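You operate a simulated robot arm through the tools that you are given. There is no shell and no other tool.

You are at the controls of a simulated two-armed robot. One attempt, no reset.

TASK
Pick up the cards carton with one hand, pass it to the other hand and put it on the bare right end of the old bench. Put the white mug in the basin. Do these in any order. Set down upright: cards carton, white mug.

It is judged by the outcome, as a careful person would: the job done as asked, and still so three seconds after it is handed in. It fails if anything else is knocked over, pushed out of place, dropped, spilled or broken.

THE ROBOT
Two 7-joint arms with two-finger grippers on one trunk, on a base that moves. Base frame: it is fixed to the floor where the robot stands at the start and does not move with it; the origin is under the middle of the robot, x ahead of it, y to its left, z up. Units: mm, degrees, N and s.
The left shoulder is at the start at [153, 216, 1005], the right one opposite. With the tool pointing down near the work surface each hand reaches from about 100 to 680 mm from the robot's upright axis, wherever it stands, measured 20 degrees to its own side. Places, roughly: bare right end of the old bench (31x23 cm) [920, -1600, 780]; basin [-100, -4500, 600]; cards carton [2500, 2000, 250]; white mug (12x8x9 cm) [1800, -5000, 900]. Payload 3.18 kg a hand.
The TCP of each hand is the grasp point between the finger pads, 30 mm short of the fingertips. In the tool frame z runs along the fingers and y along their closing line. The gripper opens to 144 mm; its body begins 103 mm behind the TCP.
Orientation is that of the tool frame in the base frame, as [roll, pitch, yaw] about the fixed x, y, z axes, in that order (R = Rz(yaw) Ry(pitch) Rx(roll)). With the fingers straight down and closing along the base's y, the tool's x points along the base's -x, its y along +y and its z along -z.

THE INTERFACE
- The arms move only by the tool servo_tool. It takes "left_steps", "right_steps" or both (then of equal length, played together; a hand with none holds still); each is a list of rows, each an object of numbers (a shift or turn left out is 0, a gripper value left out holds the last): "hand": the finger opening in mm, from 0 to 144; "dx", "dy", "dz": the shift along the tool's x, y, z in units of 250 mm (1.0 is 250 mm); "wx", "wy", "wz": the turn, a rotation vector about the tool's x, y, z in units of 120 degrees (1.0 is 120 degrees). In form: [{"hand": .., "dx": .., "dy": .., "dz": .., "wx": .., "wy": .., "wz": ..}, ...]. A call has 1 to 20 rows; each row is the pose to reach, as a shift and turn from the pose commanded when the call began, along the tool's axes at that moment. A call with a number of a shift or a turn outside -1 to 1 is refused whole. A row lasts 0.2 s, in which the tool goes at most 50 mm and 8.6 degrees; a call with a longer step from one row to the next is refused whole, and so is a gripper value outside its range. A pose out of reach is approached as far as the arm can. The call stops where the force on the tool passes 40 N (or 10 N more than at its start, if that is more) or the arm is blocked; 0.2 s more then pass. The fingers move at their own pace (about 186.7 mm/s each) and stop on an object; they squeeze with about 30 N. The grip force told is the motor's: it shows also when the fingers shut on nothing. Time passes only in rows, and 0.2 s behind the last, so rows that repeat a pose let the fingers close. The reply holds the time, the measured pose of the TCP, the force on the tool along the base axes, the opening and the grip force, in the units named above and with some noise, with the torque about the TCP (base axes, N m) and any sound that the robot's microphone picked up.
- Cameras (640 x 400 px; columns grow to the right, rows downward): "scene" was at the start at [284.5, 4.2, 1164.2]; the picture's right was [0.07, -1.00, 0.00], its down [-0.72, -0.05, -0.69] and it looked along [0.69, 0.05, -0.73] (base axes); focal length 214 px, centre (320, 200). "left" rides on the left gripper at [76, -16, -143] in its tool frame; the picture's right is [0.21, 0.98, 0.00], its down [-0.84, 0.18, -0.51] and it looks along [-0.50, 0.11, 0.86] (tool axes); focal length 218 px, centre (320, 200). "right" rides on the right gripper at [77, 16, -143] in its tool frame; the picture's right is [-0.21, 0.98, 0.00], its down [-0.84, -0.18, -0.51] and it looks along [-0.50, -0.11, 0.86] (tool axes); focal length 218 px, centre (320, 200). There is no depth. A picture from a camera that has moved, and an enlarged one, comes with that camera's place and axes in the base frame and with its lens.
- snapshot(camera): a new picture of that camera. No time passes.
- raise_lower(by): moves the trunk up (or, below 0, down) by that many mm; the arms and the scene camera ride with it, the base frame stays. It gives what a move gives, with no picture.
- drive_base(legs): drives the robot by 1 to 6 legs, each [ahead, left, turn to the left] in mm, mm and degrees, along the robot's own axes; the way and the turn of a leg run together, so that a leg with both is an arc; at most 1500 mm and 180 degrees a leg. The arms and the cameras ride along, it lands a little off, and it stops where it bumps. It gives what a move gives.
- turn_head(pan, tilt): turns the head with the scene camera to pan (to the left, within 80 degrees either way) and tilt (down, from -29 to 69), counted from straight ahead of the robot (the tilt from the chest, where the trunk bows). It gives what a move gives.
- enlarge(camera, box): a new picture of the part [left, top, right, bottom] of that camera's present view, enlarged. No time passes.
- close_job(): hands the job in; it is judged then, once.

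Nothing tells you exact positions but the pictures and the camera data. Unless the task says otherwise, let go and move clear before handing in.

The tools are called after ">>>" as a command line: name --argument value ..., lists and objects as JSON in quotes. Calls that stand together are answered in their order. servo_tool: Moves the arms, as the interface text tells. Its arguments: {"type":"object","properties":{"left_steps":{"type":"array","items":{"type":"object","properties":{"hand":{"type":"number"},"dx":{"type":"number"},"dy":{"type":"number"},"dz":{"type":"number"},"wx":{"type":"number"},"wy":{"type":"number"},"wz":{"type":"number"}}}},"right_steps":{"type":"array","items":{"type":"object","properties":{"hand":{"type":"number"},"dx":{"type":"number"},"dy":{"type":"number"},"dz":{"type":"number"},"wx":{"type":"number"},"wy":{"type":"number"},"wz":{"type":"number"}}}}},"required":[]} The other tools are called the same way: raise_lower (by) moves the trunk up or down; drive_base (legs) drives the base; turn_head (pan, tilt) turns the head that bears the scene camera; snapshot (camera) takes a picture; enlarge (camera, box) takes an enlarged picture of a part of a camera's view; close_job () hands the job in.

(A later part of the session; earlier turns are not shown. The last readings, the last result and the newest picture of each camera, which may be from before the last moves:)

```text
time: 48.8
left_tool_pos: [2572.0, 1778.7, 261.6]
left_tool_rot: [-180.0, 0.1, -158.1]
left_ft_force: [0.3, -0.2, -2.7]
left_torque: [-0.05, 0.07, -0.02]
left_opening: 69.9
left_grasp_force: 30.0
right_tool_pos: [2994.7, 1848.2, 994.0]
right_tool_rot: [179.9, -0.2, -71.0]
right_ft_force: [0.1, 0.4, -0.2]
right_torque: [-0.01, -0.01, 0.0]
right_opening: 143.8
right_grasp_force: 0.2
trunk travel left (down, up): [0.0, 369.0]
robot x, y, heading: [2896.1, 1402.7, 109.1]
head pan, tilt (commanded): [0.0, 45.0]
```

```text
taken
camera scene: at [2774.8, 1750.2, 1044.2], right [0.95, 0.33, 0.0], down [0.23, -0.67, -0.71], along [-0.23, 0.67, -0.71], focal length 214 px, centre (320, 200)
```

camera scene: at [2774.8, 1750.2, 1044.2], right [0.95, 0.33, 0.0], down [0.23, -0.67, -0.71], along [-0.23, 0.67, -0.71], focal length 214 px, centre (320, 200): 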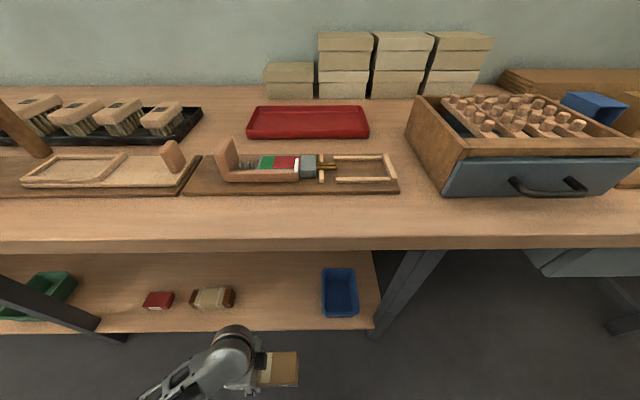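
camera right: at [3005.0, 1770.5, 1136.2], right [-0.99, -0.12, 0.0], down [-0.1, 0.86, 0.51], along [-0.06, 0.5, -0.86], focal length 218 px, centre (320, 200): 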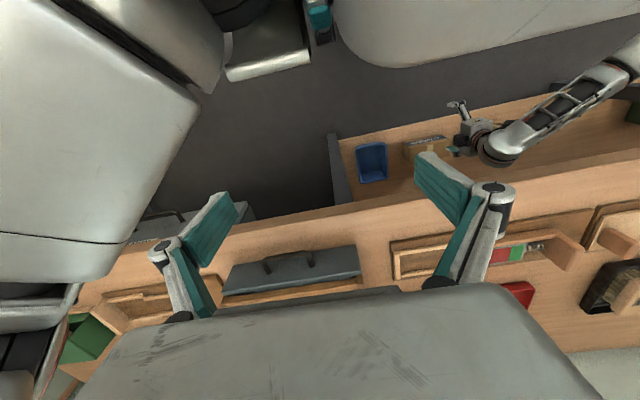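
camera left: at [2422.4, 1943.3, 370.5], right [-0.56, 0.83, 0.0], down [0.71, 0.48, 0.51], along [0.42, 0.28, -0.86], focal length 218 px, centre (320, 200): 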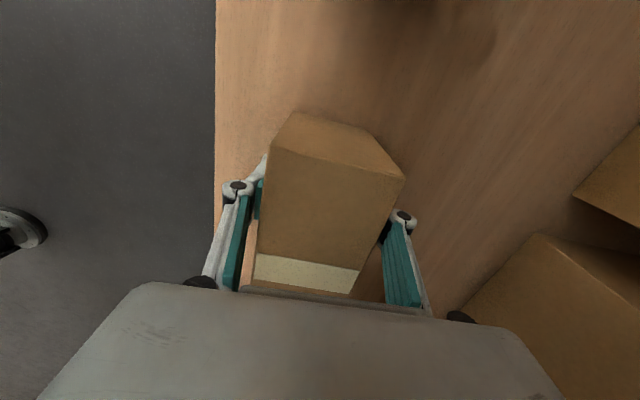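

The carton is out of the shelf and nothing else has moved. I back the robot away to open floor for the handover.

>>> drive_base --legs '[[-550, 0, 0]]'

>>> raise_lower --by 94

>>> snapshot --camera "scene"

```text
time: 52.0
left_tool_pos: [2751.1, 1250.7, 260.2]
left_tool_rot: [-179.9, 0.1, -157.9]
left_ft_force: [-0.2, 0.2, -2.2]
left_torque: [-0.04, 0.12, 0.02]
left_opening: 69.9
left_grasp_force: 30.3
right_tool_pos: [3174.0, 1324.0, 992.8]
right_tool_rot: [179.9, -0.1, -70.6]
right_ft_force: [-0.4, 0.1, 0.6]
right_torque: [0.02, 0.0, 0.03]
right_opening: 144.0
right_grasp_force: 0.0
trunk travel left (down, up): [0.0, 369.0]
robot x, y, heading: [3079.5, 872.8, 109.4]
head pan, tilt (commanded): [0.0, 45.0]
```

```text
time: 53.3
left_tool_pos: [2751.8, 1249.8, 353.6]
left_tool_rot: [-179.7, -0.1, -157.9]
left_ft_force: [0.3, 0.1, -3.4]
left_torque: [-0.06, 0.08, 0.03]
left_opening: 69.6
left_grasp_force: 30.2
right_tool_pos: [3174.4, 1324.5, 1085.6]
right_tool_rot: [179.9, -0.3, -70.7]
right_ft_force: [0.0, 0.4, -1.3]
right_torque: [-0.08, -0.01, 0.0]
right_opening: 143.6
right_grasp_force: 0.0
trunk travel left (down, up): [-94.0, 275.0]
robot x, y, heading: [3078.4, 878.3, 109.5]
head pan, tilt (commanded): [0.0, 45.0]
```

```text
taken
camera scene: at [2982.8, 1145.6, 1165.6], right [0.94, 0.33, 0.0], down [0.23, -0.67, -0.71], along [-0.23, 0.67, -0.71], focal length 214 px, centre (320, 200)
```

scene: 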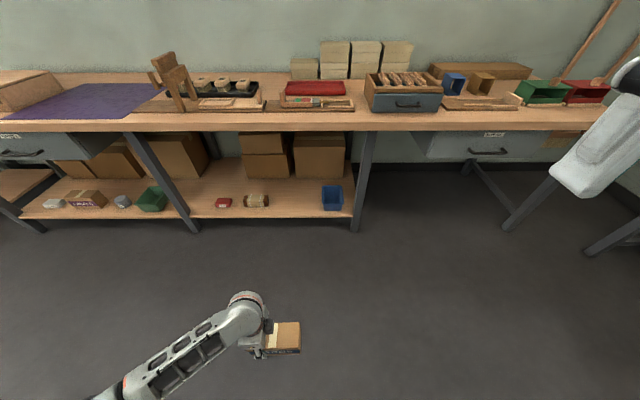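

Holding well. Next I raise the left hand with the carton to chest height near the middle, and turn the right hand 90° so its fingers also close front-to-back.

>>> servo_tool --left_steps '[{"dz": -0.09, "dx": -0.02, "wz": 0.0023}, {"dz": -0.18, "dx": -0.04, "wz": 0.0046}, {"dz": -0.27, "dx": -0.06, "wz": 0.007}, {"dz": -0.36, "dx": -0.08, "wz": 0.0093}, {"dz": -0.45, "dx": -0.1, "wz": 0.0116}, {"dz": -0.54, "dx": -0.12, "wz": 0.014}, {"dz": -0.63, "dx": -0.14, "wz": 0.0163}, {"dz": -0.72, "dx": -0.16, "wz": 0.0186}, {"dz": -0.81, "dx": -0.18, "wz": 0.021}, {"dz": -0.9, "dx": -0.2, "wz": 0.0233}, {"dz": -1.0, "dx": -0.22, "wz": 0.0233}]' --right_steps '[{"wz": -0.068}, {"wz": -0.136}, {"wz": -0.204}, {"wz": -0.272}, {"wz": -0.34}, {"wz": -0.408}, {"wz": -0.476}, {"wz": -0.544}, {"wz": -0.612}, {"wz": -0.68}, {"wz": -0.75}]'

>>> servo_tool --left_steps '[{"dz": -0.1, "dx": -0.05}, {"dz": -0.2, "dx": -0.1}, {"dz": -0.3, "dx": -0.15}, {"dz": -0.4, "dx": -0.2}, {"dz": -0.5, "dx": -0.24}, {"dz": -0.59, "dx": -0.27}]'

>>> snapshot --camera "scene"

>>> snapshot --camera "right"

```text
time: 54.8
left_tool_pos: [2778.9, 1261.7, 489.4]
left_tool_rot: [180.0, 0.0, -159.5]
left_ft_force: [-0.3, -0.2, -3.8]
left_torque: [-0.04, 0.1, -0.03]
left_opening: 69.5
left_grasp_force: 30.0
right_tool_pos: [3146.9, 1254.2, 1037.1]
right_tool_rot: [179.9, 1.7, -23.2]
right_ft_force: [-0.8, 7.5, -1.0]
right_torque: [0.07, -0.06, -0.23]
right_opening: 141.3
right_grasp_force: 0.1
right hand out of reach, approached as far as the arm can: row 3, 4, 5, 6, 7
trunk travel left (down, up): [-94.0, 275.0]
robot x, y, heading: [3079.0, 875.7, 109.4]
head pan, tilt (commanded): [0.0, 45.0]
stopped in row 7 (right hand): the force on the tool passed its limit at 62 N (the readings are from after the stop); the commanded pose is now the measured one
```

```text
time: 56.1
left_tool_pos: [2842.3, 1286.4, 640.2]
left_tool_rot: [-180.0, 0.0, -159.5]
left_ft_force: [0.3, 0.1, -3.7]
left_torque: [-0.04, 0.12, 0.0]
left_opening: 69.6
left_grasp_force: 30.4
right_tool_pos: [3149.0, 1254.2, 1037.3]
right_tool_rot: [179.8, 1.7, -23.0]
right_ft_force: [-5.6, 10.0, -0.7]
right_torque: [-0.11, -0.11, -0.65]
right_opening: 142.0
right_grasp_force: 0.1
trunk travel left (down, up): [-94.0, 275.0]
robot x, y, heading: [3074.1, 874.5, 109.3]
head pan, tilt (commanded): [0.0, 45.0]
```

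```text
taken
camera scene: at [2983.5, 1143.8, 1166.5], right [0.94, 0.33, 0.0], down [0.23, -0.67, -0.71], along [-0.23, 0.67, -0.71], focal length 214 px, centre (320, 200)
```

scene: 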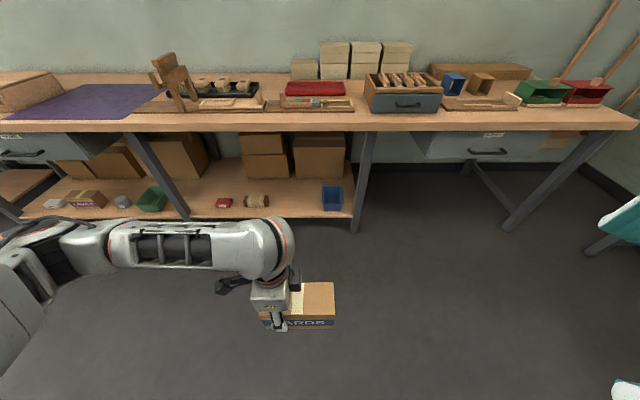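

```text
taken
camera right: at [3217.2, 1207.8, 1178.4], right [-0.57, -0.82, 0.01], down [-0.69, 0.49, 0.53], along [-0.44, 0.3, -0.85], focal length 218 px, centre (320, 200)
```

right: 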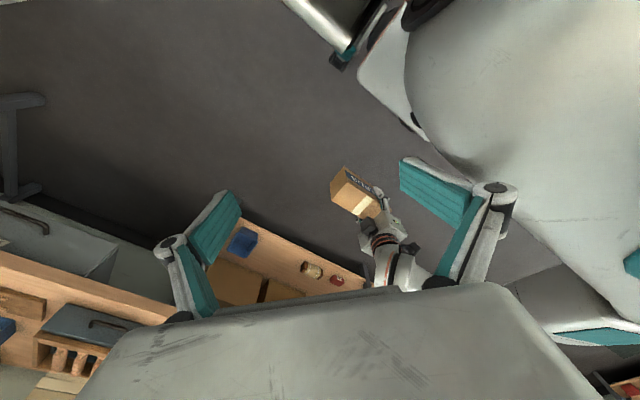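

The right hand's finger brushed the robot's own chest while turning. I move it forward and down, clear of the body, before turning further.

>>> servo_tool --right_steps '[{"dx": -0.1, "dy": -0.11}, {"dx": -0.2, "dy": -0.22}, {"dx": -0.3, "dy": -0.33, "dz": 0.1}, {"dx": -0.4, "dy": -0.43, "dz": 0.25}]'

>>> servo_tool --left_steps '[{"dz": -0.1}, {"dz": -0.2}, {"dz": -0.3}, {"dz": -0.4}, {"dz": -0.44}]'

>>> snapshot --camera "scene"

>>> snapshot --camera "right"

```text
refused: row 4 steps farther than a row can; nothing moved
```

```text
time: 57.4
left_tool_pos: [2842.5, 1287.1, 748.4]
left_tool_rot: [-179.9, 0.0, -159.5]
left_ft_force: [0.1, 0.9, -2.3]
left_torque: [-0.01, 0.12, -0.02]
left_opening: 69.4
left_grasp_force: 30.0
right_tool_pos: [3148.4, 1254.6, 1036.2]
right_tool_rot: [179.8, 1.7, -23.0]
right_ft_force: [-3.8, 8.4, -1.4]
right_torque: [-0.09, -0.1, -0.39]
right_opening: 142.7
right_grasp_force: 0.0
trunk travel left (down, up): [-94.0, 275.0]
robot x, y, heading: [3077.0, 876.5, 109.2]
head pan, tilt (commanded): [0.0, 45.0]
```

```text
taken
camera scene: at [2983.1, 1144.2, 1166.3], right [0.94, 0.33, 0.0], down [0.23, -0.67, -0.71], along [-0.23, 0.67, -0.71], focal length 214 px, centre (320, 200)
```

scene: 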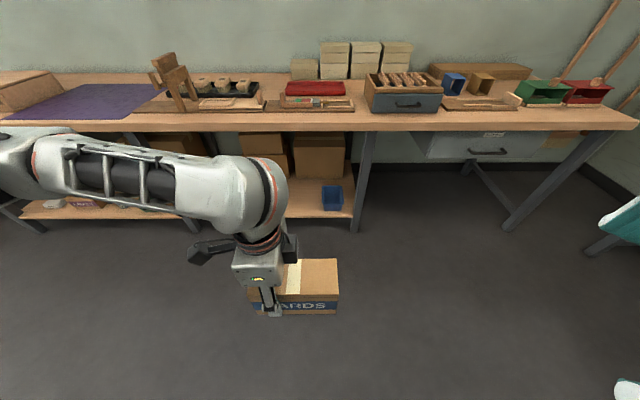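

```text
taken
camera right: at [3216.9, 1208.1, 1178.2], right [-0.57, -0.82, 0.01], down [-0.69, 0.49, 0.53], along [-0.44, 0.3, -0.85], focal length 218 px, centre (320, 200)
```

right: 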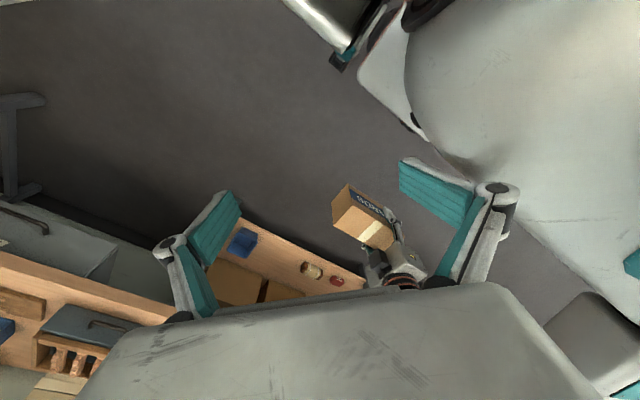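

Retrying the right-hand move with shorter steps.

>>> servo_tool --right_steps '[{"dx": -0.1, "dy": -0.11}, {"dx": -0.2, "dy": -0.22}, {"dx": -0.3, "dy": -0.33}, {"dx": -0.38, "dy": -0.42}]'

>>> servo_tool --right_steps '[{"wz": -0.068}, {"wz": -0.136}, {"wz": -0.204}, {"wz": -0.272}, {"wz": -0.34}, {"wz": -0.39}]'

>>> snapshot --camera "scene"

>>> snapshot --camera "right"

```text
time: 58.4
left_tool_pos: [2842.9, 1288.0, 747.3]
left_tool_rot: [179.9, 0.0, -159.4]
left_ft_force: [0.0, 0.7, -2.9]
left_torque: [0.01, 0.09, 0.03]
left_opening: 69.3
left_grasp_force: 30.3
right_tool_pos: [3089.2, 1296.9, 1007.9]
right_tool_rot: [179.6, 1.9, -23.4]
right_ft_force: [0.4, -0.2, -0.1]
right_torque: [0.03, 0.06, 0.0]
right_opening: 143.9
right_grasp_force: 0.1
right hand out of reach, approached as far as the arm can: row 1, 2, 3, 4
trunk travel left (down, up): [-94.0, 275.0]
robot x, y, heading: [3076.1, 875.0, 109.5]
head pan, tilt (commanded): [0.0, 45.0]
```

```text
time: 59.6
left_tool_pos: [2841.4, 1287.9, 748.4]
left_tool_rot: [179.8, 0.1, -159.5]
left_ft_force: [-0.5, -0.4, -2.7]
left_torque: [-0.06, 0.12, 0.02]
left_opening: 69.6
left_grasp_force: 30.4
right_tool_pos: [3002.9, 1280.3, 1028.1]
right_tool_rot: [174.6, 10.7, -14.5]
right_ft_force: [0.1, 0.0, 0.7]
right_torque: [0.0, -0.03, -0.03]
right_opening: 144.1
right_grasp_force: 0.0
right hand out of reach, approached as far as the arm can: row 1, 2, 3, 4, 5, 6
trunk travel left (down, up): [-94.0, 275.0]
robot x, y, heading: [3081.4, 873.5, 109.5]
head pan, tilt (commanded): [0.0, 45.0]
stopped in row 6 (right hand): the arm was blocked; the commanded pose is now the measured one
```

```text
taken
camera scene: at [2972.2, 1140.4, 1169.2], right [0.89, 0.45, 0.0], down [0.31, -0.62, -0.72], along [-0.33, 0.65, -0.69], focal length 214 px, centre (320, 200)
```

scene: 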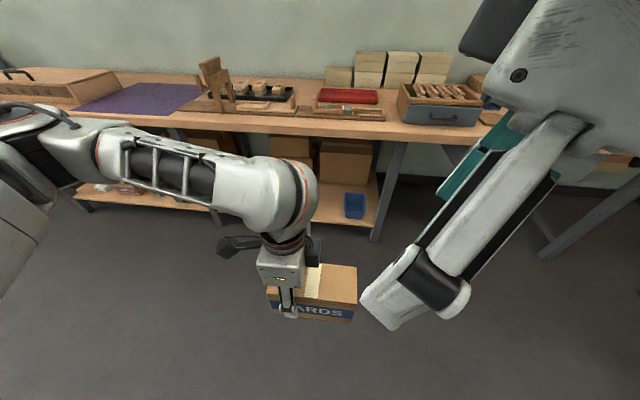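

```text
taken
camera right: at [3101.3, 1251.0, 1155.5], right [-0.43, -0.9, 0.13], down [-0.66, 0.4, 0.64], along [-0.62, 0.19, -0.76], focal length 218 px, centre (320, 200)
```

right: 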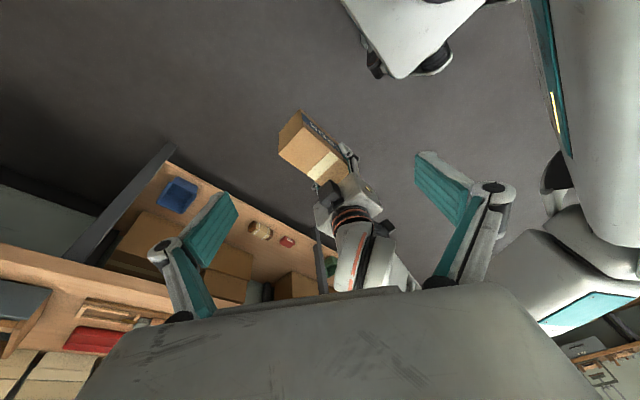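

The right hand is too high to turn freely and nudged against the head. I move it forward, right and down to where its arm has room.

>>> servo_tool --right_steps '[{"dx": 0.08, "dy": -0.12, "dz": 0.07}, {"dx": 0.16, "dy": -0.24, "dz": 0.15}, {"dx": 0.25, "dy": -0.37, "dz": 0.22}, {"dx": 0.334, "dy": -0.495, "dz": 0.3}]'

>>> snapshot --camera "scene"

>>> snapshot --camera "right"

```text
time: 60.6
left_tool_pos: [2843.6, 1287.6, 749.4]
left_tool_rot: [179.8, 0.1, -159.6]
left_ft_force: [0.7, -1.1, -2.1]
left_torque: [0.02, 0.13, -0.02]
left_opening: 69.4
left_grasp_force: 30.0
right_tool_pos: [3079.6, 1357.9, 914.1]
right_tool_rot: [179.5, 12.8, -18.7]
right_ft_force: [1.0, -0.5, 0.1]
right_torque: [0.05, 0.02, 0.0]
right_opening: 144.0
right_grasp_force: 0.1
right hand out of reach, approached as far as the arm can: row 1, 2, 3, 4
trunk travel left (down, up): [-94.0, 275.0]
robot x, y, heading: [3074.0, 876.2, 109.2]
head pan, tilt (commanded): [0.0, 45.0]
```

```text
taken
camera scene: at [2983.9, 1142.9, 1166.8], right [0.94, 0.33, 0.0], down [0.23, -0.67, -0.71], along [-0.23, 0.67, -0.71], focal length 214 px, centre (320, 200)
```

scene: 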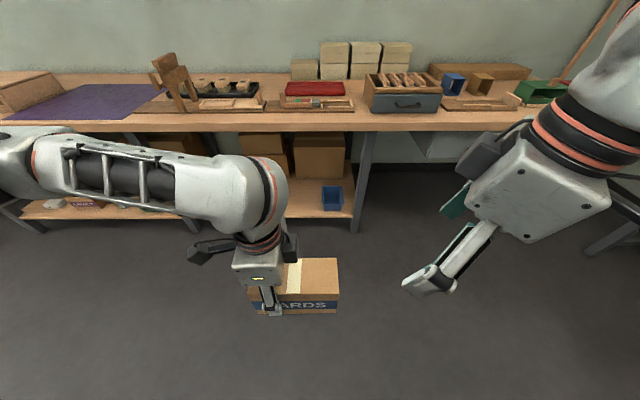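

```text
taken
camera right: at [3177.1, 1308.7, 1036.3], right [-0.51, -0.86, 0.06], down [-0.61, 0.4, 0.68], along [-0.61, 0.31, -0.73], focal length 218 px, centre (320, 200)
```

right: 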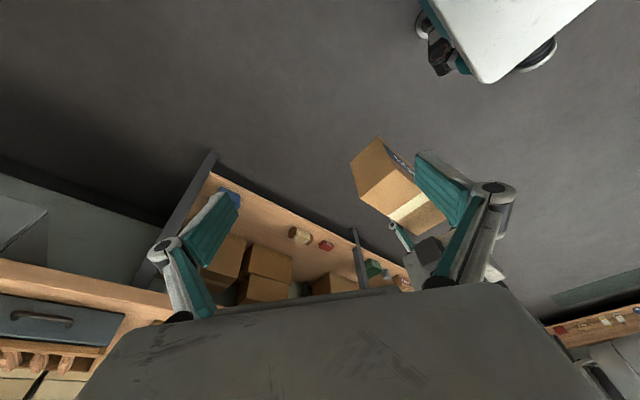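

Head view is normal again. I take the right hand down to a comfortable height while finishing its turn.

>>> servo_tool --right_steps '[{"dx": 0.02, "dy": -0.044, "dz": 0.097, "wx": -0.004, "wy": -0.0043, "wz": -0.055}, {"dx": 0.042, "dy": -0.087, "dz": 0.193, "wx": -0.008, "wy": -0.0086, "wz": -0.11}, {"dx": 0.062, "dy": -0.131, "dz": 0.29, "wx": -0.011, "wy": -0.013, "wz": -0.166}, {"dx": 0.083, "dy": -0.174, "dz": 0.386, "wx": -0.015, "wy": -0.0173, "wz": -0.221}, {"dx": 0.104, "dy": -0.218, "dz": 0.483, "wx": -0.019, "wy": -0.0216, "wz": -0.2766}, {"dx": 0.104, "dy": -0.218, "dz": 0.483, "wx": -0.019, "wy": -0.0216, "wz": -0.2766}]'

>>> snapshot --camera "scene"

```text
time: 62.0
left_tool_pos: [2842.9, 1287.9, 748.4]
left_tool_rot: [179.9, 0.2, -159.6]
left_ft_force: [-1.0, -0.6, -3.3]
left_torque: [-0.04, 0.12, -0.01]
left_opening: 69.5
left_grasp_force: 29.9
right_tool_pos: [3065.8, 1356.2, 744.7]
right_tool_rot: [-174.6, 14.1, 15.4]
right_ft_force: [0.3, 0.9, -0.5]
right_torque: [-0.01, 0.04, 0.0]
right_opening: 143.8
right_grasp_force: 0.1
right hand out of reach, approached as far as the arm can: row 1, 2, 3, 4, 5, 6
trunk travel left (down, up): [-94.0, 275.0]
robot x, y, heading: [3075.0, 877.0, 109.2]
head pan, tilt (commanded): [0.0, 45.0]
```

```text
taken
camera scene: at [2983.0, 1143.9, 1166.4], right [0.94, 0.33, 0.0], down [0.23, -0.67, -0.71], along [-0.23, 0.67, -0.71], focal length 214 px, centre (320, 200)
```

scene: 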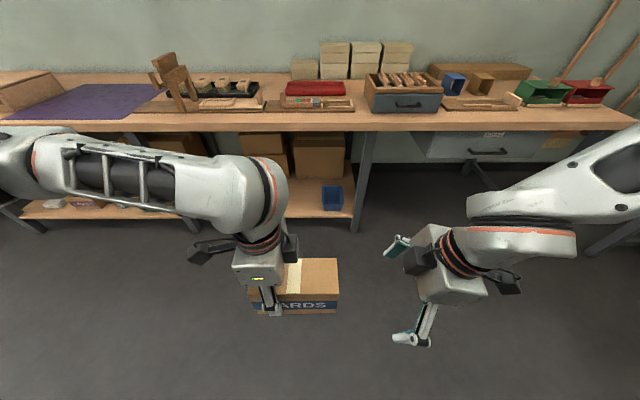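

The right hand now has nearly the wanted orientation. I command it to a point above-right of the carton with a 40° lean, so its body stays clear of the left gripper.

>>> servo_tool --right_steps '[{"dx": -0.15, "dy": 0.031, "wy": -0.052}, {"dx": -0.3, "dy": 0.062, "wy": -0.104}, {"dx": -0.45, "dy": 0.093, "wy": -0.156}, {"dx": -0.6, "dy": 0.124, "wy": -0.208}, {"dx": -0.6, "dy": 0.124, "wy": -0.208}]'

>>> snapshot --camera "scene"

>>> snapshot --camera "right"

```text
time: 63.2
left_tool_pos: [2842.6, 1287.4, 749.1]
left_tool_rot: [179.7, 0.2, -159.6]
left_ft_force: [-0.6, -0.1, -3.2]
left_torque: [0.0, 0.1, -0.02]
left_opening: 69.4
left_grasp_force: 30.1
right_tool_pos: [2933.8, 1288.1, 778.1]
right_tool_rot: [-173.6, 39.1, 18.0]
right_ft_force: [-0.1, 0.1, -0.3]
right_torque: [-0.02, -0.03, 0.03]
right_opening: 144.1
right_grasp_force: 0.0
trunk travel left (down, up): [-94.0, 275.0]
robot x, y, heading: [3079.5, 872.8, 109.4]
head pan, tilt (commanded): [0.0, 45.0]
```

```text
taken
camera scene: at [2983.1, 1143.7, 1166.6], right [0.94, 0.33, 0.0], down [0.23, -0.67, -0.71], along [-0.23, 0.67, -0.71], focal length 214 px, centre (320, 200)
```

scene: 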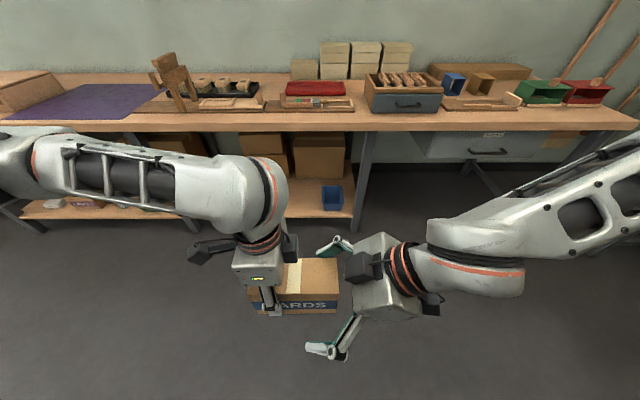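

```text
taken
camera right: at [3084.1, 1303.4, 839.1], right [0.08, -1.0, 0.05], down [-0.35, 0.01, 0.94], along [-0.93, -0.09, -0.34], focal length 218 px, centre (320, 200)
```

right: 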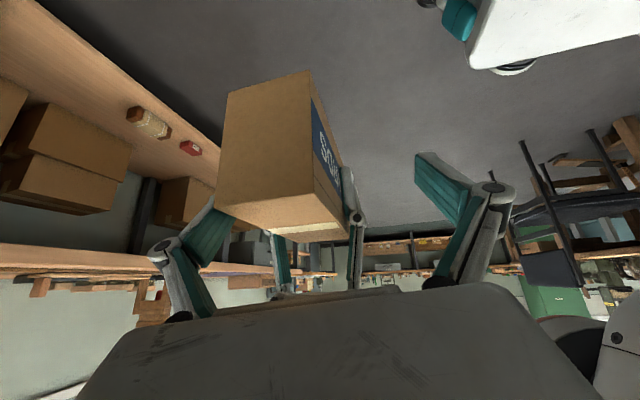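

The right hand reached it and its open fingers already straddle the carton's right end, but it sits ~31 mm too near and is rolled ~6°. I correct both.

>>> servo_tool --right_steps '[{"dx": -0.002, "dy": -0.061, "dz": 0.009, "wx": -0.033, "wy": -0.004, "wz": -0.008}, {"dx": -0.004, "dy": -0.1225, "dz": 0.017, "wx": -0.066, "wy": -0.0083, "wz": -0.015}, {"dx": -0.004, "dy": -0.1225, "dz": 0.017, "wx": -0.066, "wy": -0.0083, "wz": -0.015}]'

>>> snapshot --camera "right"

>>> snapshot --camera "left"

>>> enlarge --camera "scene" --box '[200, 220, 460, 382]'

```text
time: 64.0
left_tool_pos: [2844.7, 1288.3, 746.6]
left_tool_rot: [-180.0, 0.0, -159.5]
left_ft_force: [0.5, 0.4, -3.6]
left_torque: [-0.05, 0.08, -0.01]
left_opening: 69.4
left_grasp_force: 30.2
right_tool_pos: [2912.5, 1311.1, 777.2]
right_tool_rot: [-178.0, 41.1, 20.6]
right_ft_force: [0.4, -0.4, -0.3]
right_torque: [-0.01, 0.06, 0.0]
right_opening: 144.0
right_grasp_force: 0.0
right hand out of reach, approached as far as the arm can: row 2
trunk travel left (down, up): [-94.0, 275.0]
robot x, y, heading: [3080.2, 876.5, 109.4]
head pan, tilt (commanded): [0.0, 45.0]
```

```text
taken
camera right: at [3063.2, 1343.1, 834.3], right [0.18, -0.98, 0.11], down [-0.34, 0.05, 0.94], along [-0.93, -0.2, -0.32], focal length 218 px, centre (320, 200)
```

right: 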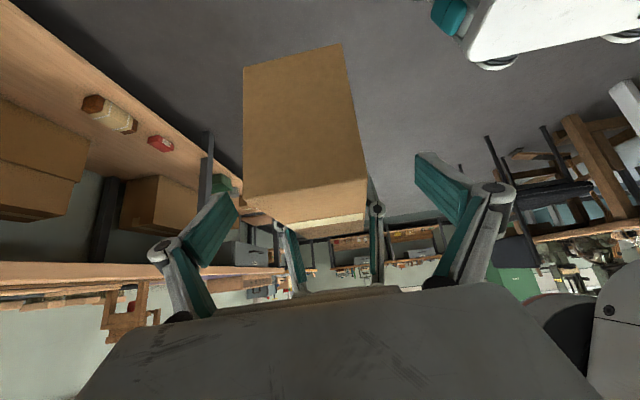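

```text
taken
camera left: at [2777.2, 1245.6, 890.1], right [-0.54, 0.84, 0.0], down [0.73, 0.46, 0.51], along [0.43, 0.27, -0.86], focal length 218 px, centre (320, 200)
```

left: 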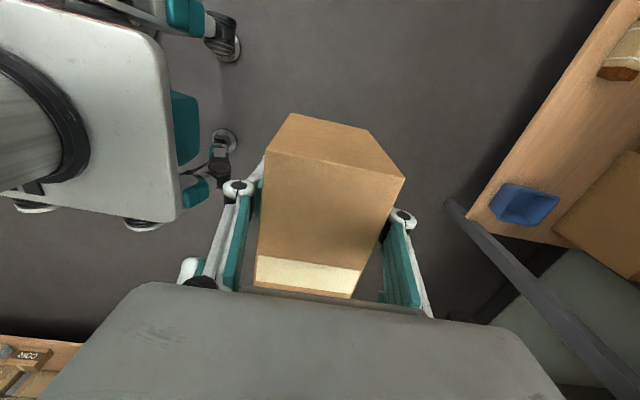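

```text
2.46 times, centred on (330, 301) of scene
camera zoom: at [2983.6, 1145.2, 1165.9], right [0.94, 0.33, 0.0], down [0.23, -0.67, -0.71], along [-0.23, 0.67, -0.71], focal length 528 px, centre (295, -49)
```

zoom: 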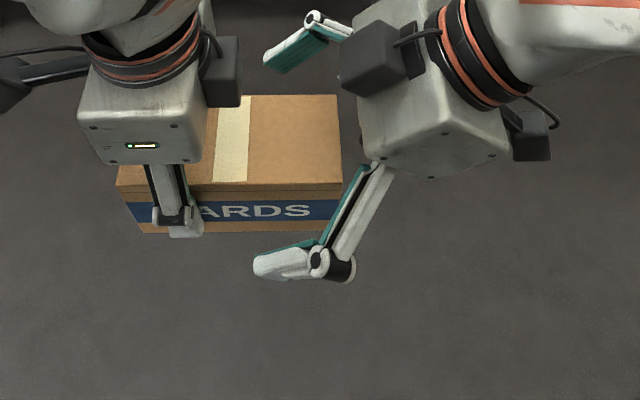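

The right fingers now straddle the carton with a good gap to the left gripper. I lower the right hand ~20 mm for a deeper grip.

>>> servo_tool --right_steps '[{"dx": 0.039, "dy": -0.006, "dz": 0.019}, {"dx": 0.078, "dy": -0.011, "dz": 0.038}, {"dx": 0.078, "dy": -0.011, "dz": 0.038}]'

>>> snapshot --camera "right"

>>> enlarge --camera "scene" --box '[200, 220, 460, 382]'

```text
time: 64.8
left_tool_pos: [2842.9, 1287.1, 748.6]
left_tool_rot: [179.8, 0.1, -159.5]
left_ft_force: [0.3, -0.5, -3.7]
left_torque: [-0.06, 0.1, 0.01]
left_opening: 69.4
left_grasp_force: 29.6
right_tool_pos: [2931.7, 1323.0, 760.0]
right_tool_rot: [180.0, 39.8, 20.5]
right_ft_force: [0.6, -0.2, 1.0]
right_torque: [0.02, -0.01, -0.02]
right_opening: 143.8
right_grasp_force: 0.0
trunk travel left (down, up): [-94.0, 275.0]
robot x, y, heading: [3080.2, 874.8, 109.4]
head pan, tilt (commanded): [0.0, 45.0]
```

```text
taken
camera right: at [3077.4, 1359.8, 820.1], right [0.19, -0.97, 0.13], down [-0.36, 0.06, 0.93], along [-0.91, -0.23, -0.34], focal length 218 px, centre (320, 200)
```

right: 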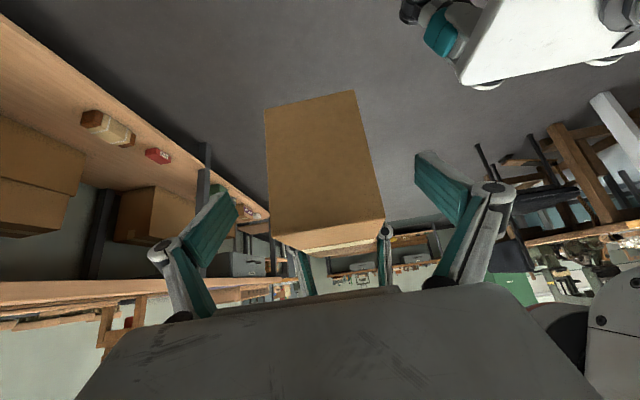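

```text
2.46 times, centred on (330, 301) of scene
camera zoom: at [2983.0, 1143.5, 1166.6], right [0.94, 0.33, 0.0], down [0.23, -0.67, -0.71], along [-0.23, 0.67, -0.71], focal length 528 px, centre (295, -49)
```

zoom: 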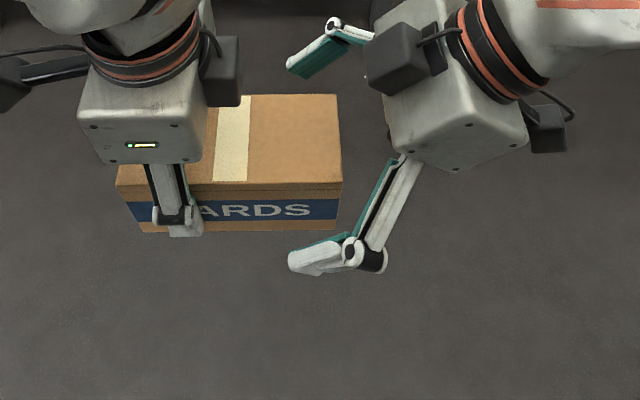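

Slightly too far toward the end; I shift the right hand ~18 mm toward the carton's middle and then close it.

>>> servo_tool --right_steps '[{"dx": -0.055, "dy": 0.01, "dz": 0.046}, {"dx": -0.055, "dy": 0.01, "dz": 0.046}]'

>>> servo_tool --right_steps '[{"hand": 110}, {"hand": 85}, {"hand": 40}, {"hand": 40}, {"hand": 40}]'

>>> enlarge --camera "scene" --box '[200, 220, 460, 382]'

>>> snapshot --camera "right"

```text
time: 65.4
left_tool_pos: [2843.3, 1287.0, 748.0]
left_tool_rot: [179.9, 0.1, -159.6]
left_ft_force: [0.1, 0.2, -2.9]
left_torque: [-0.06, 0.09, -0.02]
left_opening: 69.6
left_grasp_force: 29.9
right_tool_pos: [2914.7, 1312.6, 757.1]
right_tool_rot: [180.0, 39.9, 20.4]
right_ft_force: [0.0, 0.2, -0.4]
right_torque: [-0.04, 0.02, -0.02]
right_opening: 143.9
right_grasp_force: 0.2
trunk travel left (down, up): [-94.0, 275.0]
robot x, y, heading: [3080.1, 876.2, 109.3]
head pan, tilt (commanded): [0.0, 45.0]
```

```text
time: 66.6
left_tool_pos: [2843.0, 1288.0, 748.4]
left_tool_rot: [179.9, 0.0, -159.5]
left_ft_force: [-3.1, 0.3, -4.6]
left_torque: [0.16, 0.22, -0.11]
left_opening: 69.3
left_grasp_force: 29.8
right_tool_pos: [2915.5, 1313.9, 758.3]
right_tool_rot: [-180.0, 39.9, 20.6]
right_ft_force: [1.4, 0.0, 0.7]
right_torque: [-0.19, -0.01, 0.13]
right_opening: 69.7
right_grasp_force: 29.7
trunk travel left (down, up): [-94.0, 275.0]
robot x, y, heading: [3077.9, 874.7, 109.0]
head pan, tilt (commanded): [0.0, 45.0]
```

```text
2.46 times, centred on (330, 301) of scene
camera zoom: at [2982.9, 1144.1, 1166.3], right [0.94, 0.33, 0.0], down [0.23, -0.67, -0.71], along [-0.23, 0.67, -0.71], focal length 528 px, centre (295, -49)
```

zoom: 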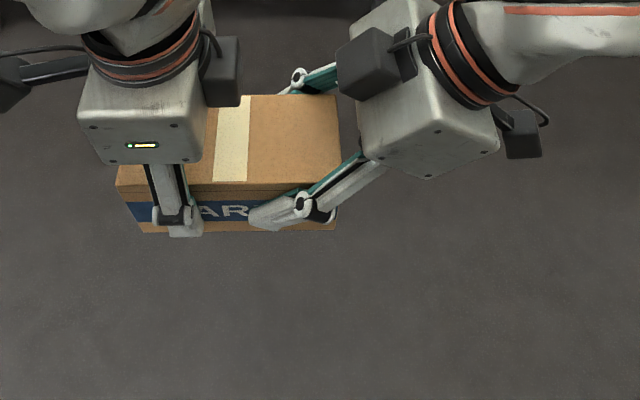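

```text
taken
camera right: at [3061.6, 1350.8, 819.1], right [0.19, -0.97, 0.13], down [-0.36, 0.06, 0.93], along [-0.91, -0.23, -0.34], focal length 218 px, centre (320, 200)
```

right: 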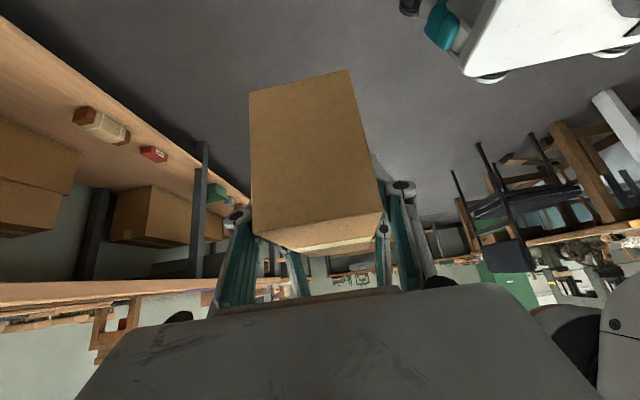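

Both hands hold the carton. Now the left hand opens while the right keeps its grip.

>>> servo_tool --left_steps '[{"hand": 75}, {"hand": 90}, {"hand": 110}, {"hand": 120}, {"hand": 120}]'

>>> enlarge --camera "scene" --box '[200, 220, 460, 382]'

```text
time: 67.8
left_tool_pos: [2842.9, 1286.7, 748.0]
left_tool_rot: [179.9, 0.0, -159.7]
left_ft_force: [0.0, -0.4, -0.4]
left_torque: [-0.04, 0.02, 0.03]
left_opening: 120.0
left_grasp_force: 0.0
right_tool_pos: [2914.8, 1314.8, 758.1]
right_tool_rot: [-179.9, 39.7, 20.5]
right_ft_force: [0.5, 0.3, -1.1]
right_torque: [0.07, -0.07, -0.03]
right_opening: 69.3
right_grasp_force: 30.0
trunk travel left (down, up): [-94.0, 275.0]
robot x, y, heading: [3078.4, 882.0, 109.4]
head pan, tilt (commanded): [0.0, 45.0]
```

```text
2.46 times, centred on (330, 301) of scene
camera zoom: at [2982.9, 1144.1, 1166.3], right [0.94, 0.33, 0.0], down [0.23, -0.67, -0.71], along [-0.23, 0.67, -0.71], focal length 528 px, centre (295, -49)
```

zoom: 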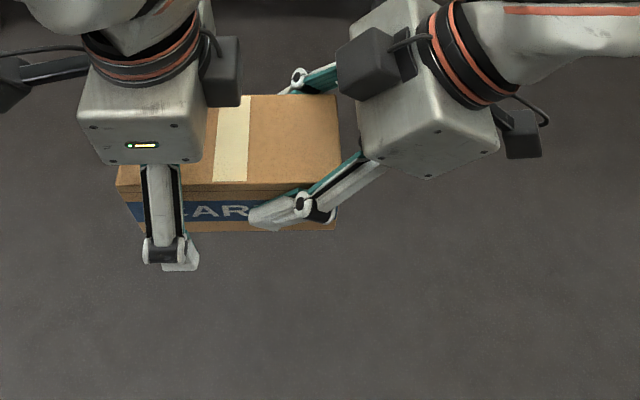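

The right hand alone holds the carton, level. I lift the left hand straight up and then away to the left.

>>> servo_tool --left_steps '[{"dz": -0.15}, {"dz": -0.3}, {"dz": -0.45, "dx": 0.05}, {"dz": -0.5, "dx": 0.2}, {"dz": -0.5, "dx": 0.38}, {"dz": -0.5, "dx": 0.56}]'

>>> snapshot --camera "scene"

```text
time: 69.2
left_tool_pos: [2710.3, 1238.1, 873.3]
left_tool_rot: [179.9, 0.1, -159.6]
left_ft_force: [-0.5, 0.2, 0.9]
left_torque: [0.02, -0.01, -0.01]
left_opening: 119.7
left_grasp_force: 0.0
right_tool_pos: [2913.6, 1313.4, 758.4]
right_tool_rot: [-179.9, 39.8, 20.4]
right_ft_force: [0.6, -0.5, 0.5]
right_torque: [0.05, -0.1, -0.03]
right_opening: 69.9
right_grasp_force: 30.3
trunk travel left (down, up): [-94.0, 275.0]
robot x, y, heading: [3077.3, 875.8, 109.1]
head pan, tilt (commanded): [0.0, 45.0]
```

```text
taken
camera scene: at [2982.3, 1143.6, 1166.4], right [0.94, 0.33, 0.0], down [0.23, -0.67, -0.71], along [-0.23, 0.67, -0.71], focal length 214 px, centre (320, 200)
```

scene: 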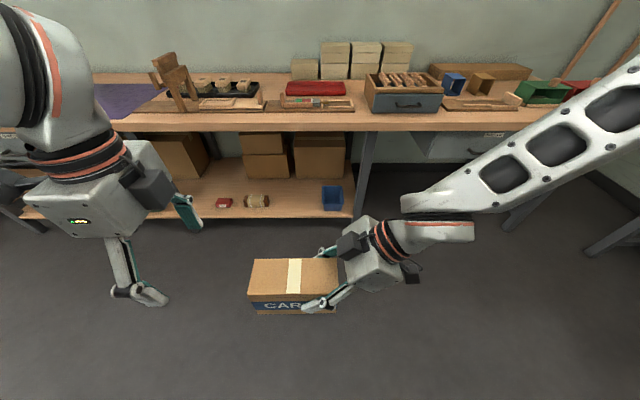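

Handover done: the carton is in the right hand only. Next I drive back across the room toward the old bench, keeping between the shelves and the chair.

>>> drive_base --legs '[[0, 0, 83], [1300, 0, 0]]'

>>> turn_head --pan 0 --tilt 25

>>> snapshot --camera "scene"

>>> turn_head --pan 50 --tilt 25

>>> snapshot --camera "scene"

```text
time: 79.3
left_tool_pos: [1384.0, 295.3, 873.5]
left_tool_rot: [179.9, 0.1, -77.2]
left_ft_force: [-0.2, 0.4, 0.3]
left_torque: [0.0, -0.02, 0.0]
left_opening: 120.4
left_grasp_force: 0.1
right_tool_pos: [1334.8, 505.8, 757.7]
right_tool_rot: [-180.0, 39.7, 102.8]
right_ft_force: [0.1, -0.9, 0.0]
right_torque: [0.09, 0.03, 0.05]
right_opening: 70.0
right_grasp_force: 30.0
trunk travel left (down, up): [-94.0, 275.0]
robot x, y, heading: [1795.4, 613.2, -168.7]
head pan, tilt (commanded): [0.0, 45.0]
```

```text
time: 80.2
left_tool_pos: [1384.4, 294.5, 873.1]
left_tool_rot: [179.9, 0.0, -77.2]
left_ft_force: [0.3, 0.9, 0.0]
left_torque: [0.01, 0.02, 0.01]
left_opening: 120.1
left_grasp_force: 0.2
right_tool_pos: [1336.0, 506.8, 758.7]
right_tool_rot: [180.0, 39.8, 102.8]
right_ft_force: [-0.9, 0.6, -0.1]
right_torque: [0.11, 0.0, 0.0]
right_opening: 69.6
right_grasp_force: 30.3
trunk travel left (down, up): [-94.0, 275.0]
robot x, y, heading: [1790.7, 608.0, -168.3]
head pan, tilt (commanded): [0.0, 25.0]
```

```text
taken
camera scene: at [1501.3, 548.0, 1196.8], right [-0.2, 0.98, 0.0], down [0.41, 0.09, -0.91], along [-0.89, -0.18, -0.42], focal length 214 px, centre (320, 200)
```

scene: 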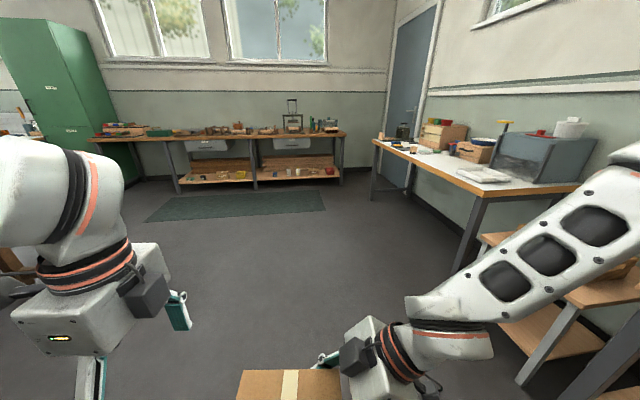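

```text
time: 81.3
left_tool_pos: [1383.8, 296.0, 874.7]
left_tool_rot: [180.0, 0.1, -77.2]
left_ft_force: [-0.8, -0.2, 0.7]
left_torque: [0.0, 0.03, 0.0]
left_opening: 120.0
left_grasp_force: 0.0
right_tool_pos: [1336.3, 505.6, 757.3]
right_tool_rot: [-180.0, 39.9, 102.9]
right_ft_force: [-0.7, -0.2, 0.6]
right_torque: [0.14, 0.01, 0.0]
right_opening: 69.5
right_grasp_force: 30.5
trunk travel left (down, up): [-94.0, 275.0]
robot x, y, heading: [1796.1, 609.1, -168.6]
head pan, tilt (commanded): [50.0, 25.0]
```

```text
taken
camera scene: at [1547.7, 485.5, 1196.9], right [-0.88, 0.48, 0.0], down [0.2, 0.37, -0.91], along [-0.43, -0.8, -0.42], focal length 214 px, centre (320, 200)
```

scene: 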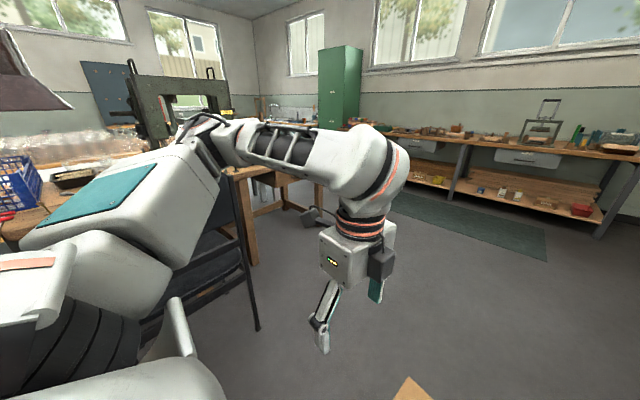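

Path is clear ahead. I continue and then turn to face the old bench's right end.

>>> drive_base --legs '[[1300, 0, 0]]'

>>> turn_head --pan 75 --tilt 20

>>> snapshot --camera "scene"

```text
time: 87.9
left_tool_pos: [100.2, 22.4, 873.3]
left_tool_rot: [179.9, 0.1, -76.8]
left_ft_force: [-0.2, 0.2, -0.2]
left_torque: [-0.01, -0.01, 0.01]
left_opening: 119.9
left_grasp_force: 0.1
right_tool_pos: [50.5, 232.3, 758.0]
right_tool_rot: [180.0, 39.8, 103.2]
right_ft_force: [0.4, 0.0, -0.7]
right_torque: [0.08, 0.02, 0.02]
right_opening: 69.6
right_grasp_force: 29.8
trunk travel left (down, up): [-94.0, 275.0]
robot x, y, heading: [508.2, 340.0, -168.0]
head pan, tilt (commanded): [50.0, 25.0]
```

```text
time: 88.8
left_tool_pos: [101.2, 22.7, 873.5]
left_tool_rot: [180.0, 0.1, -76.8]
left_ft_force: [0.4, -0.4, -0.2]
left_torque: [0.02, -0.02, 0.05]
left_opening: 120.0
left_grasp_force: 0.0
right_tool_pos: [50.9, 233.1, 759.1]
right_tool_rot: [179.8, 39.8, 103.2]
right_ft_force: [0.2, -0.9, -0.3]
right_torque: [0.09, -0.02, -0.02]
right_opening: 69.6
right_grasp_force: 30.5
trunk travel left (down, up): [-94.0, 275.0]
robot x, y, heading: [508.4, 342.4, -167.4]
head pan, tilt (commanded): [75.0, 20.0]
```

```text
taken
camera scene: at [301.5, 201.8, 1205.0], right [-1.0, 0.05, 0.0], down [0.02, 0.34, -0.94], along [-0.05, -0.94, -0.34], focal length 214 px, centre (320, 200)
```

scene: 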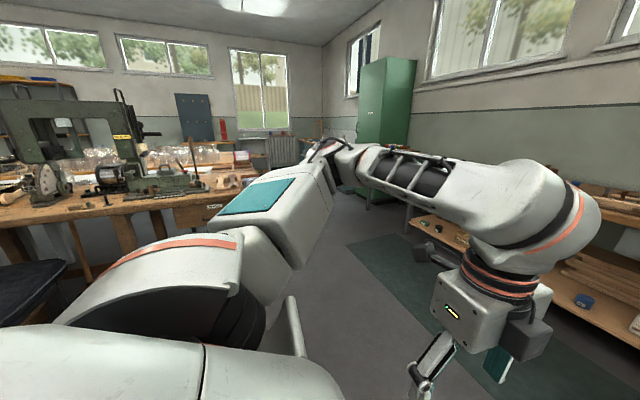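

I turn to face the bench squarely (heading about −71°).

>>> drive_base --legs '[[0, 0, 97]]'

>>> turn_head --pan 0 --tilt 20

>>> snapshot --camera "scene"

>>> enlarge --camera "scene" --box '[140, 120, 420, 295]'

```text
time: 93.3
left_tool_pos: [862.7, -35.0, 874.7]
left_tool_rot: [179.9, 0.1, 18.8]
left_ft_force: [-0.1, -0.8, -0.2]
left_torque: [0.03, 0.05, -0.01]
left_opening: 120.1
left_grasp_force: 0.1
right_tool_pos: [656.7, -103.0, 758.1]
right_tool_rot: [179.9, 39.7, -161.3]
right_ft_force: [0.3, -0.2, -0.8]
right_torque: [-0.04, 0.11, 0.0]
right_opening: 69.4
right_grasp_force: 29.8
trunk travel left (down, up): [-94.0, 275.0]
robot x, y, heading: [507.6, 338.5, -72.4]
head pan, tilt (commanded): [75.0, 20.0]
```

```text
time: 94.7
left_tool_pos: [861.6, -33.6, 873.8]
left_tool_rot: [179.9, 0.2, 18.6]
left_ft_force: [0.1, 0.2, 0.1]
left_torque: [0.05, 0.02, -0.01]
left_opening: 119.8
left_grasp_force: 0.0
right_tool_pos: [657.3, -103.3, 758.0]
right_tool_rot: [179.8, 39.8, -161.3]
right_ft_force: [0.3, 0.9, 0.7]
right_torque: [-0.02, 0.08, 0.0]
right_opening: 69.7
right_grasp_force: 29.8
trunk travel left (down, up): [-94.0, 275.0]
robot x, y, heading: [507.6, 339.8, -72.2]
head pan, tilt (commanded): [0.0, 20.0]
```

```text
taken
camera scene: at [596.8, 53.7, 1205.0], right [-0.95, -0.3, 0.0], down [-0.1, 0.33, -0.94], along [0.28, -0.9, -0.34], focal length 214 px, centre (320, 200)
```

scene: 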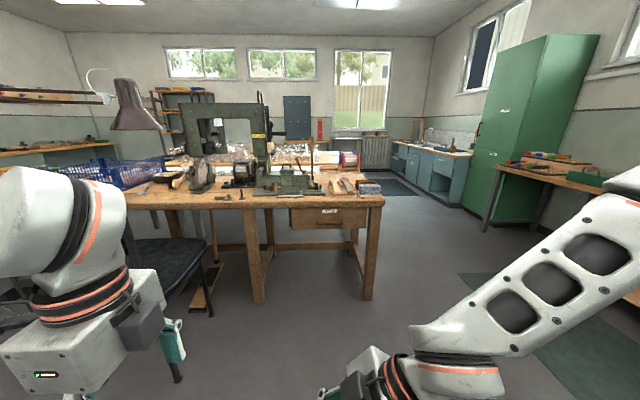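

```text
2.29 times, centred on (280, 208) of scene
camera zoom: at [596.8, 53.7, 1205.0], right [-0.95, -0.3, 0.0], down [-0.1, 0.33, -0.94], along [0.28, -0.9, -0.34], focal length 490 px, centre (411, 183)
```

zoom: 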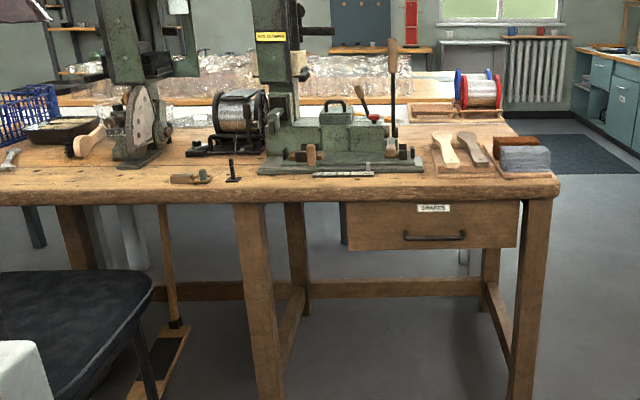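

The bare spot (920, −1600) is at the back of the bench's right end: ~165 mm from the end but ~550 mm from the front, so I'll serve it from the bench's right end. I drive round there in two stages.

>>> drive_base --legs '[[0, -700, 0], [1111, -556, 0], [877, -43, 0]]'

>>> turn_head --pan 60 --tilt 25

>>> snapshot --camera "scene"

>>> turn_head --pan 0 --tilt 25

>>> snapshot --camera "scene"

```text
time: 111.3
left_tool_pos: [235.2, -2320.1, 873.9]
left_tool_rot: [179.9, 0.0, 18.8]
left_ft_force: [-0.7, 0.4, 0.0]
left_torque: [0.0, -0.01, 0.01]
left_opening: 120.0
left_grasp_force: 0.1
right_tool_pos: [29.5, -2389.0, 757.8]
right_tool_rot: [179.9, 39.8, -161.0]
right_ft_force: [0.6, -0.3, 0.1]
right_torque: [-0.04, 0.1, -0.02]
right_opening: 69.3
right_grasp_force: 30.1
trunk travel left (down, up): [-94.0, 275.0]
robot x, y, heading: [-119.3, -1945.7, -72.3]
head pan, tilt (commanded): [0.0, 20.0]
```

```text
time: 112.7
left_tool_pos: [234.6, -2319.9, 872.3]
left_tool_rot: [179.9, 0.1, 18.9]
left_ft_force: [0.5, -0.1, -0.2]
left_torque: [-0.03, -0.01, 0.03]
left_opening: 120.1
left_grasp_force: 0.0
right_tool_pos: [29.5, -2389.0, 757.3]
right_tool_rot: [180.0, 39.8, -161.1]
right_ft_force: [0.1, -0.3, 0.1]
right_torque: [0.0, 0.06, 0.01]
right_opening: 69.7
right_grasp_force: 29.5
trunk travel left (down, up): [-94.0, 275.0]
robot x, y, heading: [-126.4, -1945.2, -72.4]
head pan, tilt (commanded): [60.0, 25.0]
```

```text
taken
camera scene: at [30.8, -2163.3, 1196.9], right [-0.21, -0.98, 0.0], down [-0.41, 0.09, -0.91], along [0.89, -0.19, -0.42], focal length 214 px, centre (320, 200)
```

scene: 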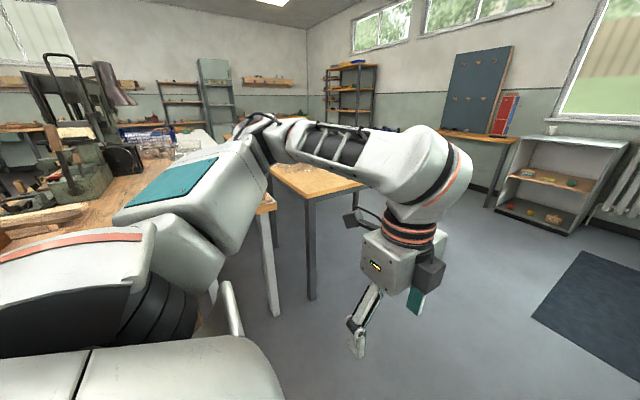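

```text
time: 114.0
left_tool_pos: [234.4, -2319.4, 873.7]
left_tool_rot: [179.9, 0.1, 19.0]
left_ft_force: [0.5, 0.2, -0.2]
left_torque: [-0.01, -0.02, 0.0]
left_opening: 119.9
left_grasp_force: 0.1
right_tool_pos: [30.1, -2389.5, 758.7]
right_tool_rot: [179.9, 39.9, -161.1]
right_ft_force: [0.4, -0.1, 0.3]
right_torque: [-0.06, 0.11, 0.02]
right_opening: 69.7
right_grasp_force: 29.6
trunk travel left (down, up): [-94.0, 275.0]
robot x, y, heading: [-121.4, -1946.5, -72.3]
head pan, tilt (commanded): [0.0, 25.0]
```

```text
taken
camera scene: at [-31.1, -2231.4, 1196.9], right [-0.95, -0.31, 0.0], down [-0.13, 0.4, -0.91], along [0.28, -0.86, -0.42], focal length 214 px, centre (320, 200)
```

scene: 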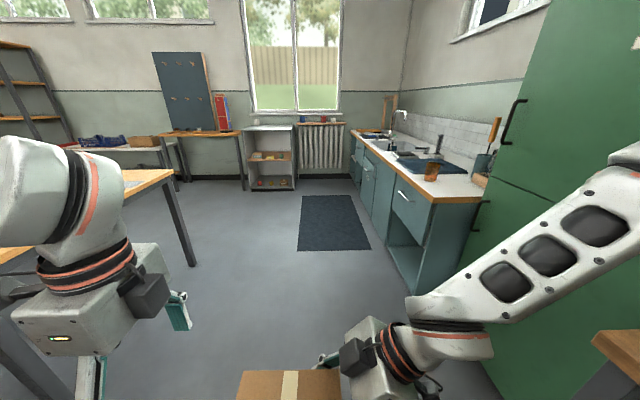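

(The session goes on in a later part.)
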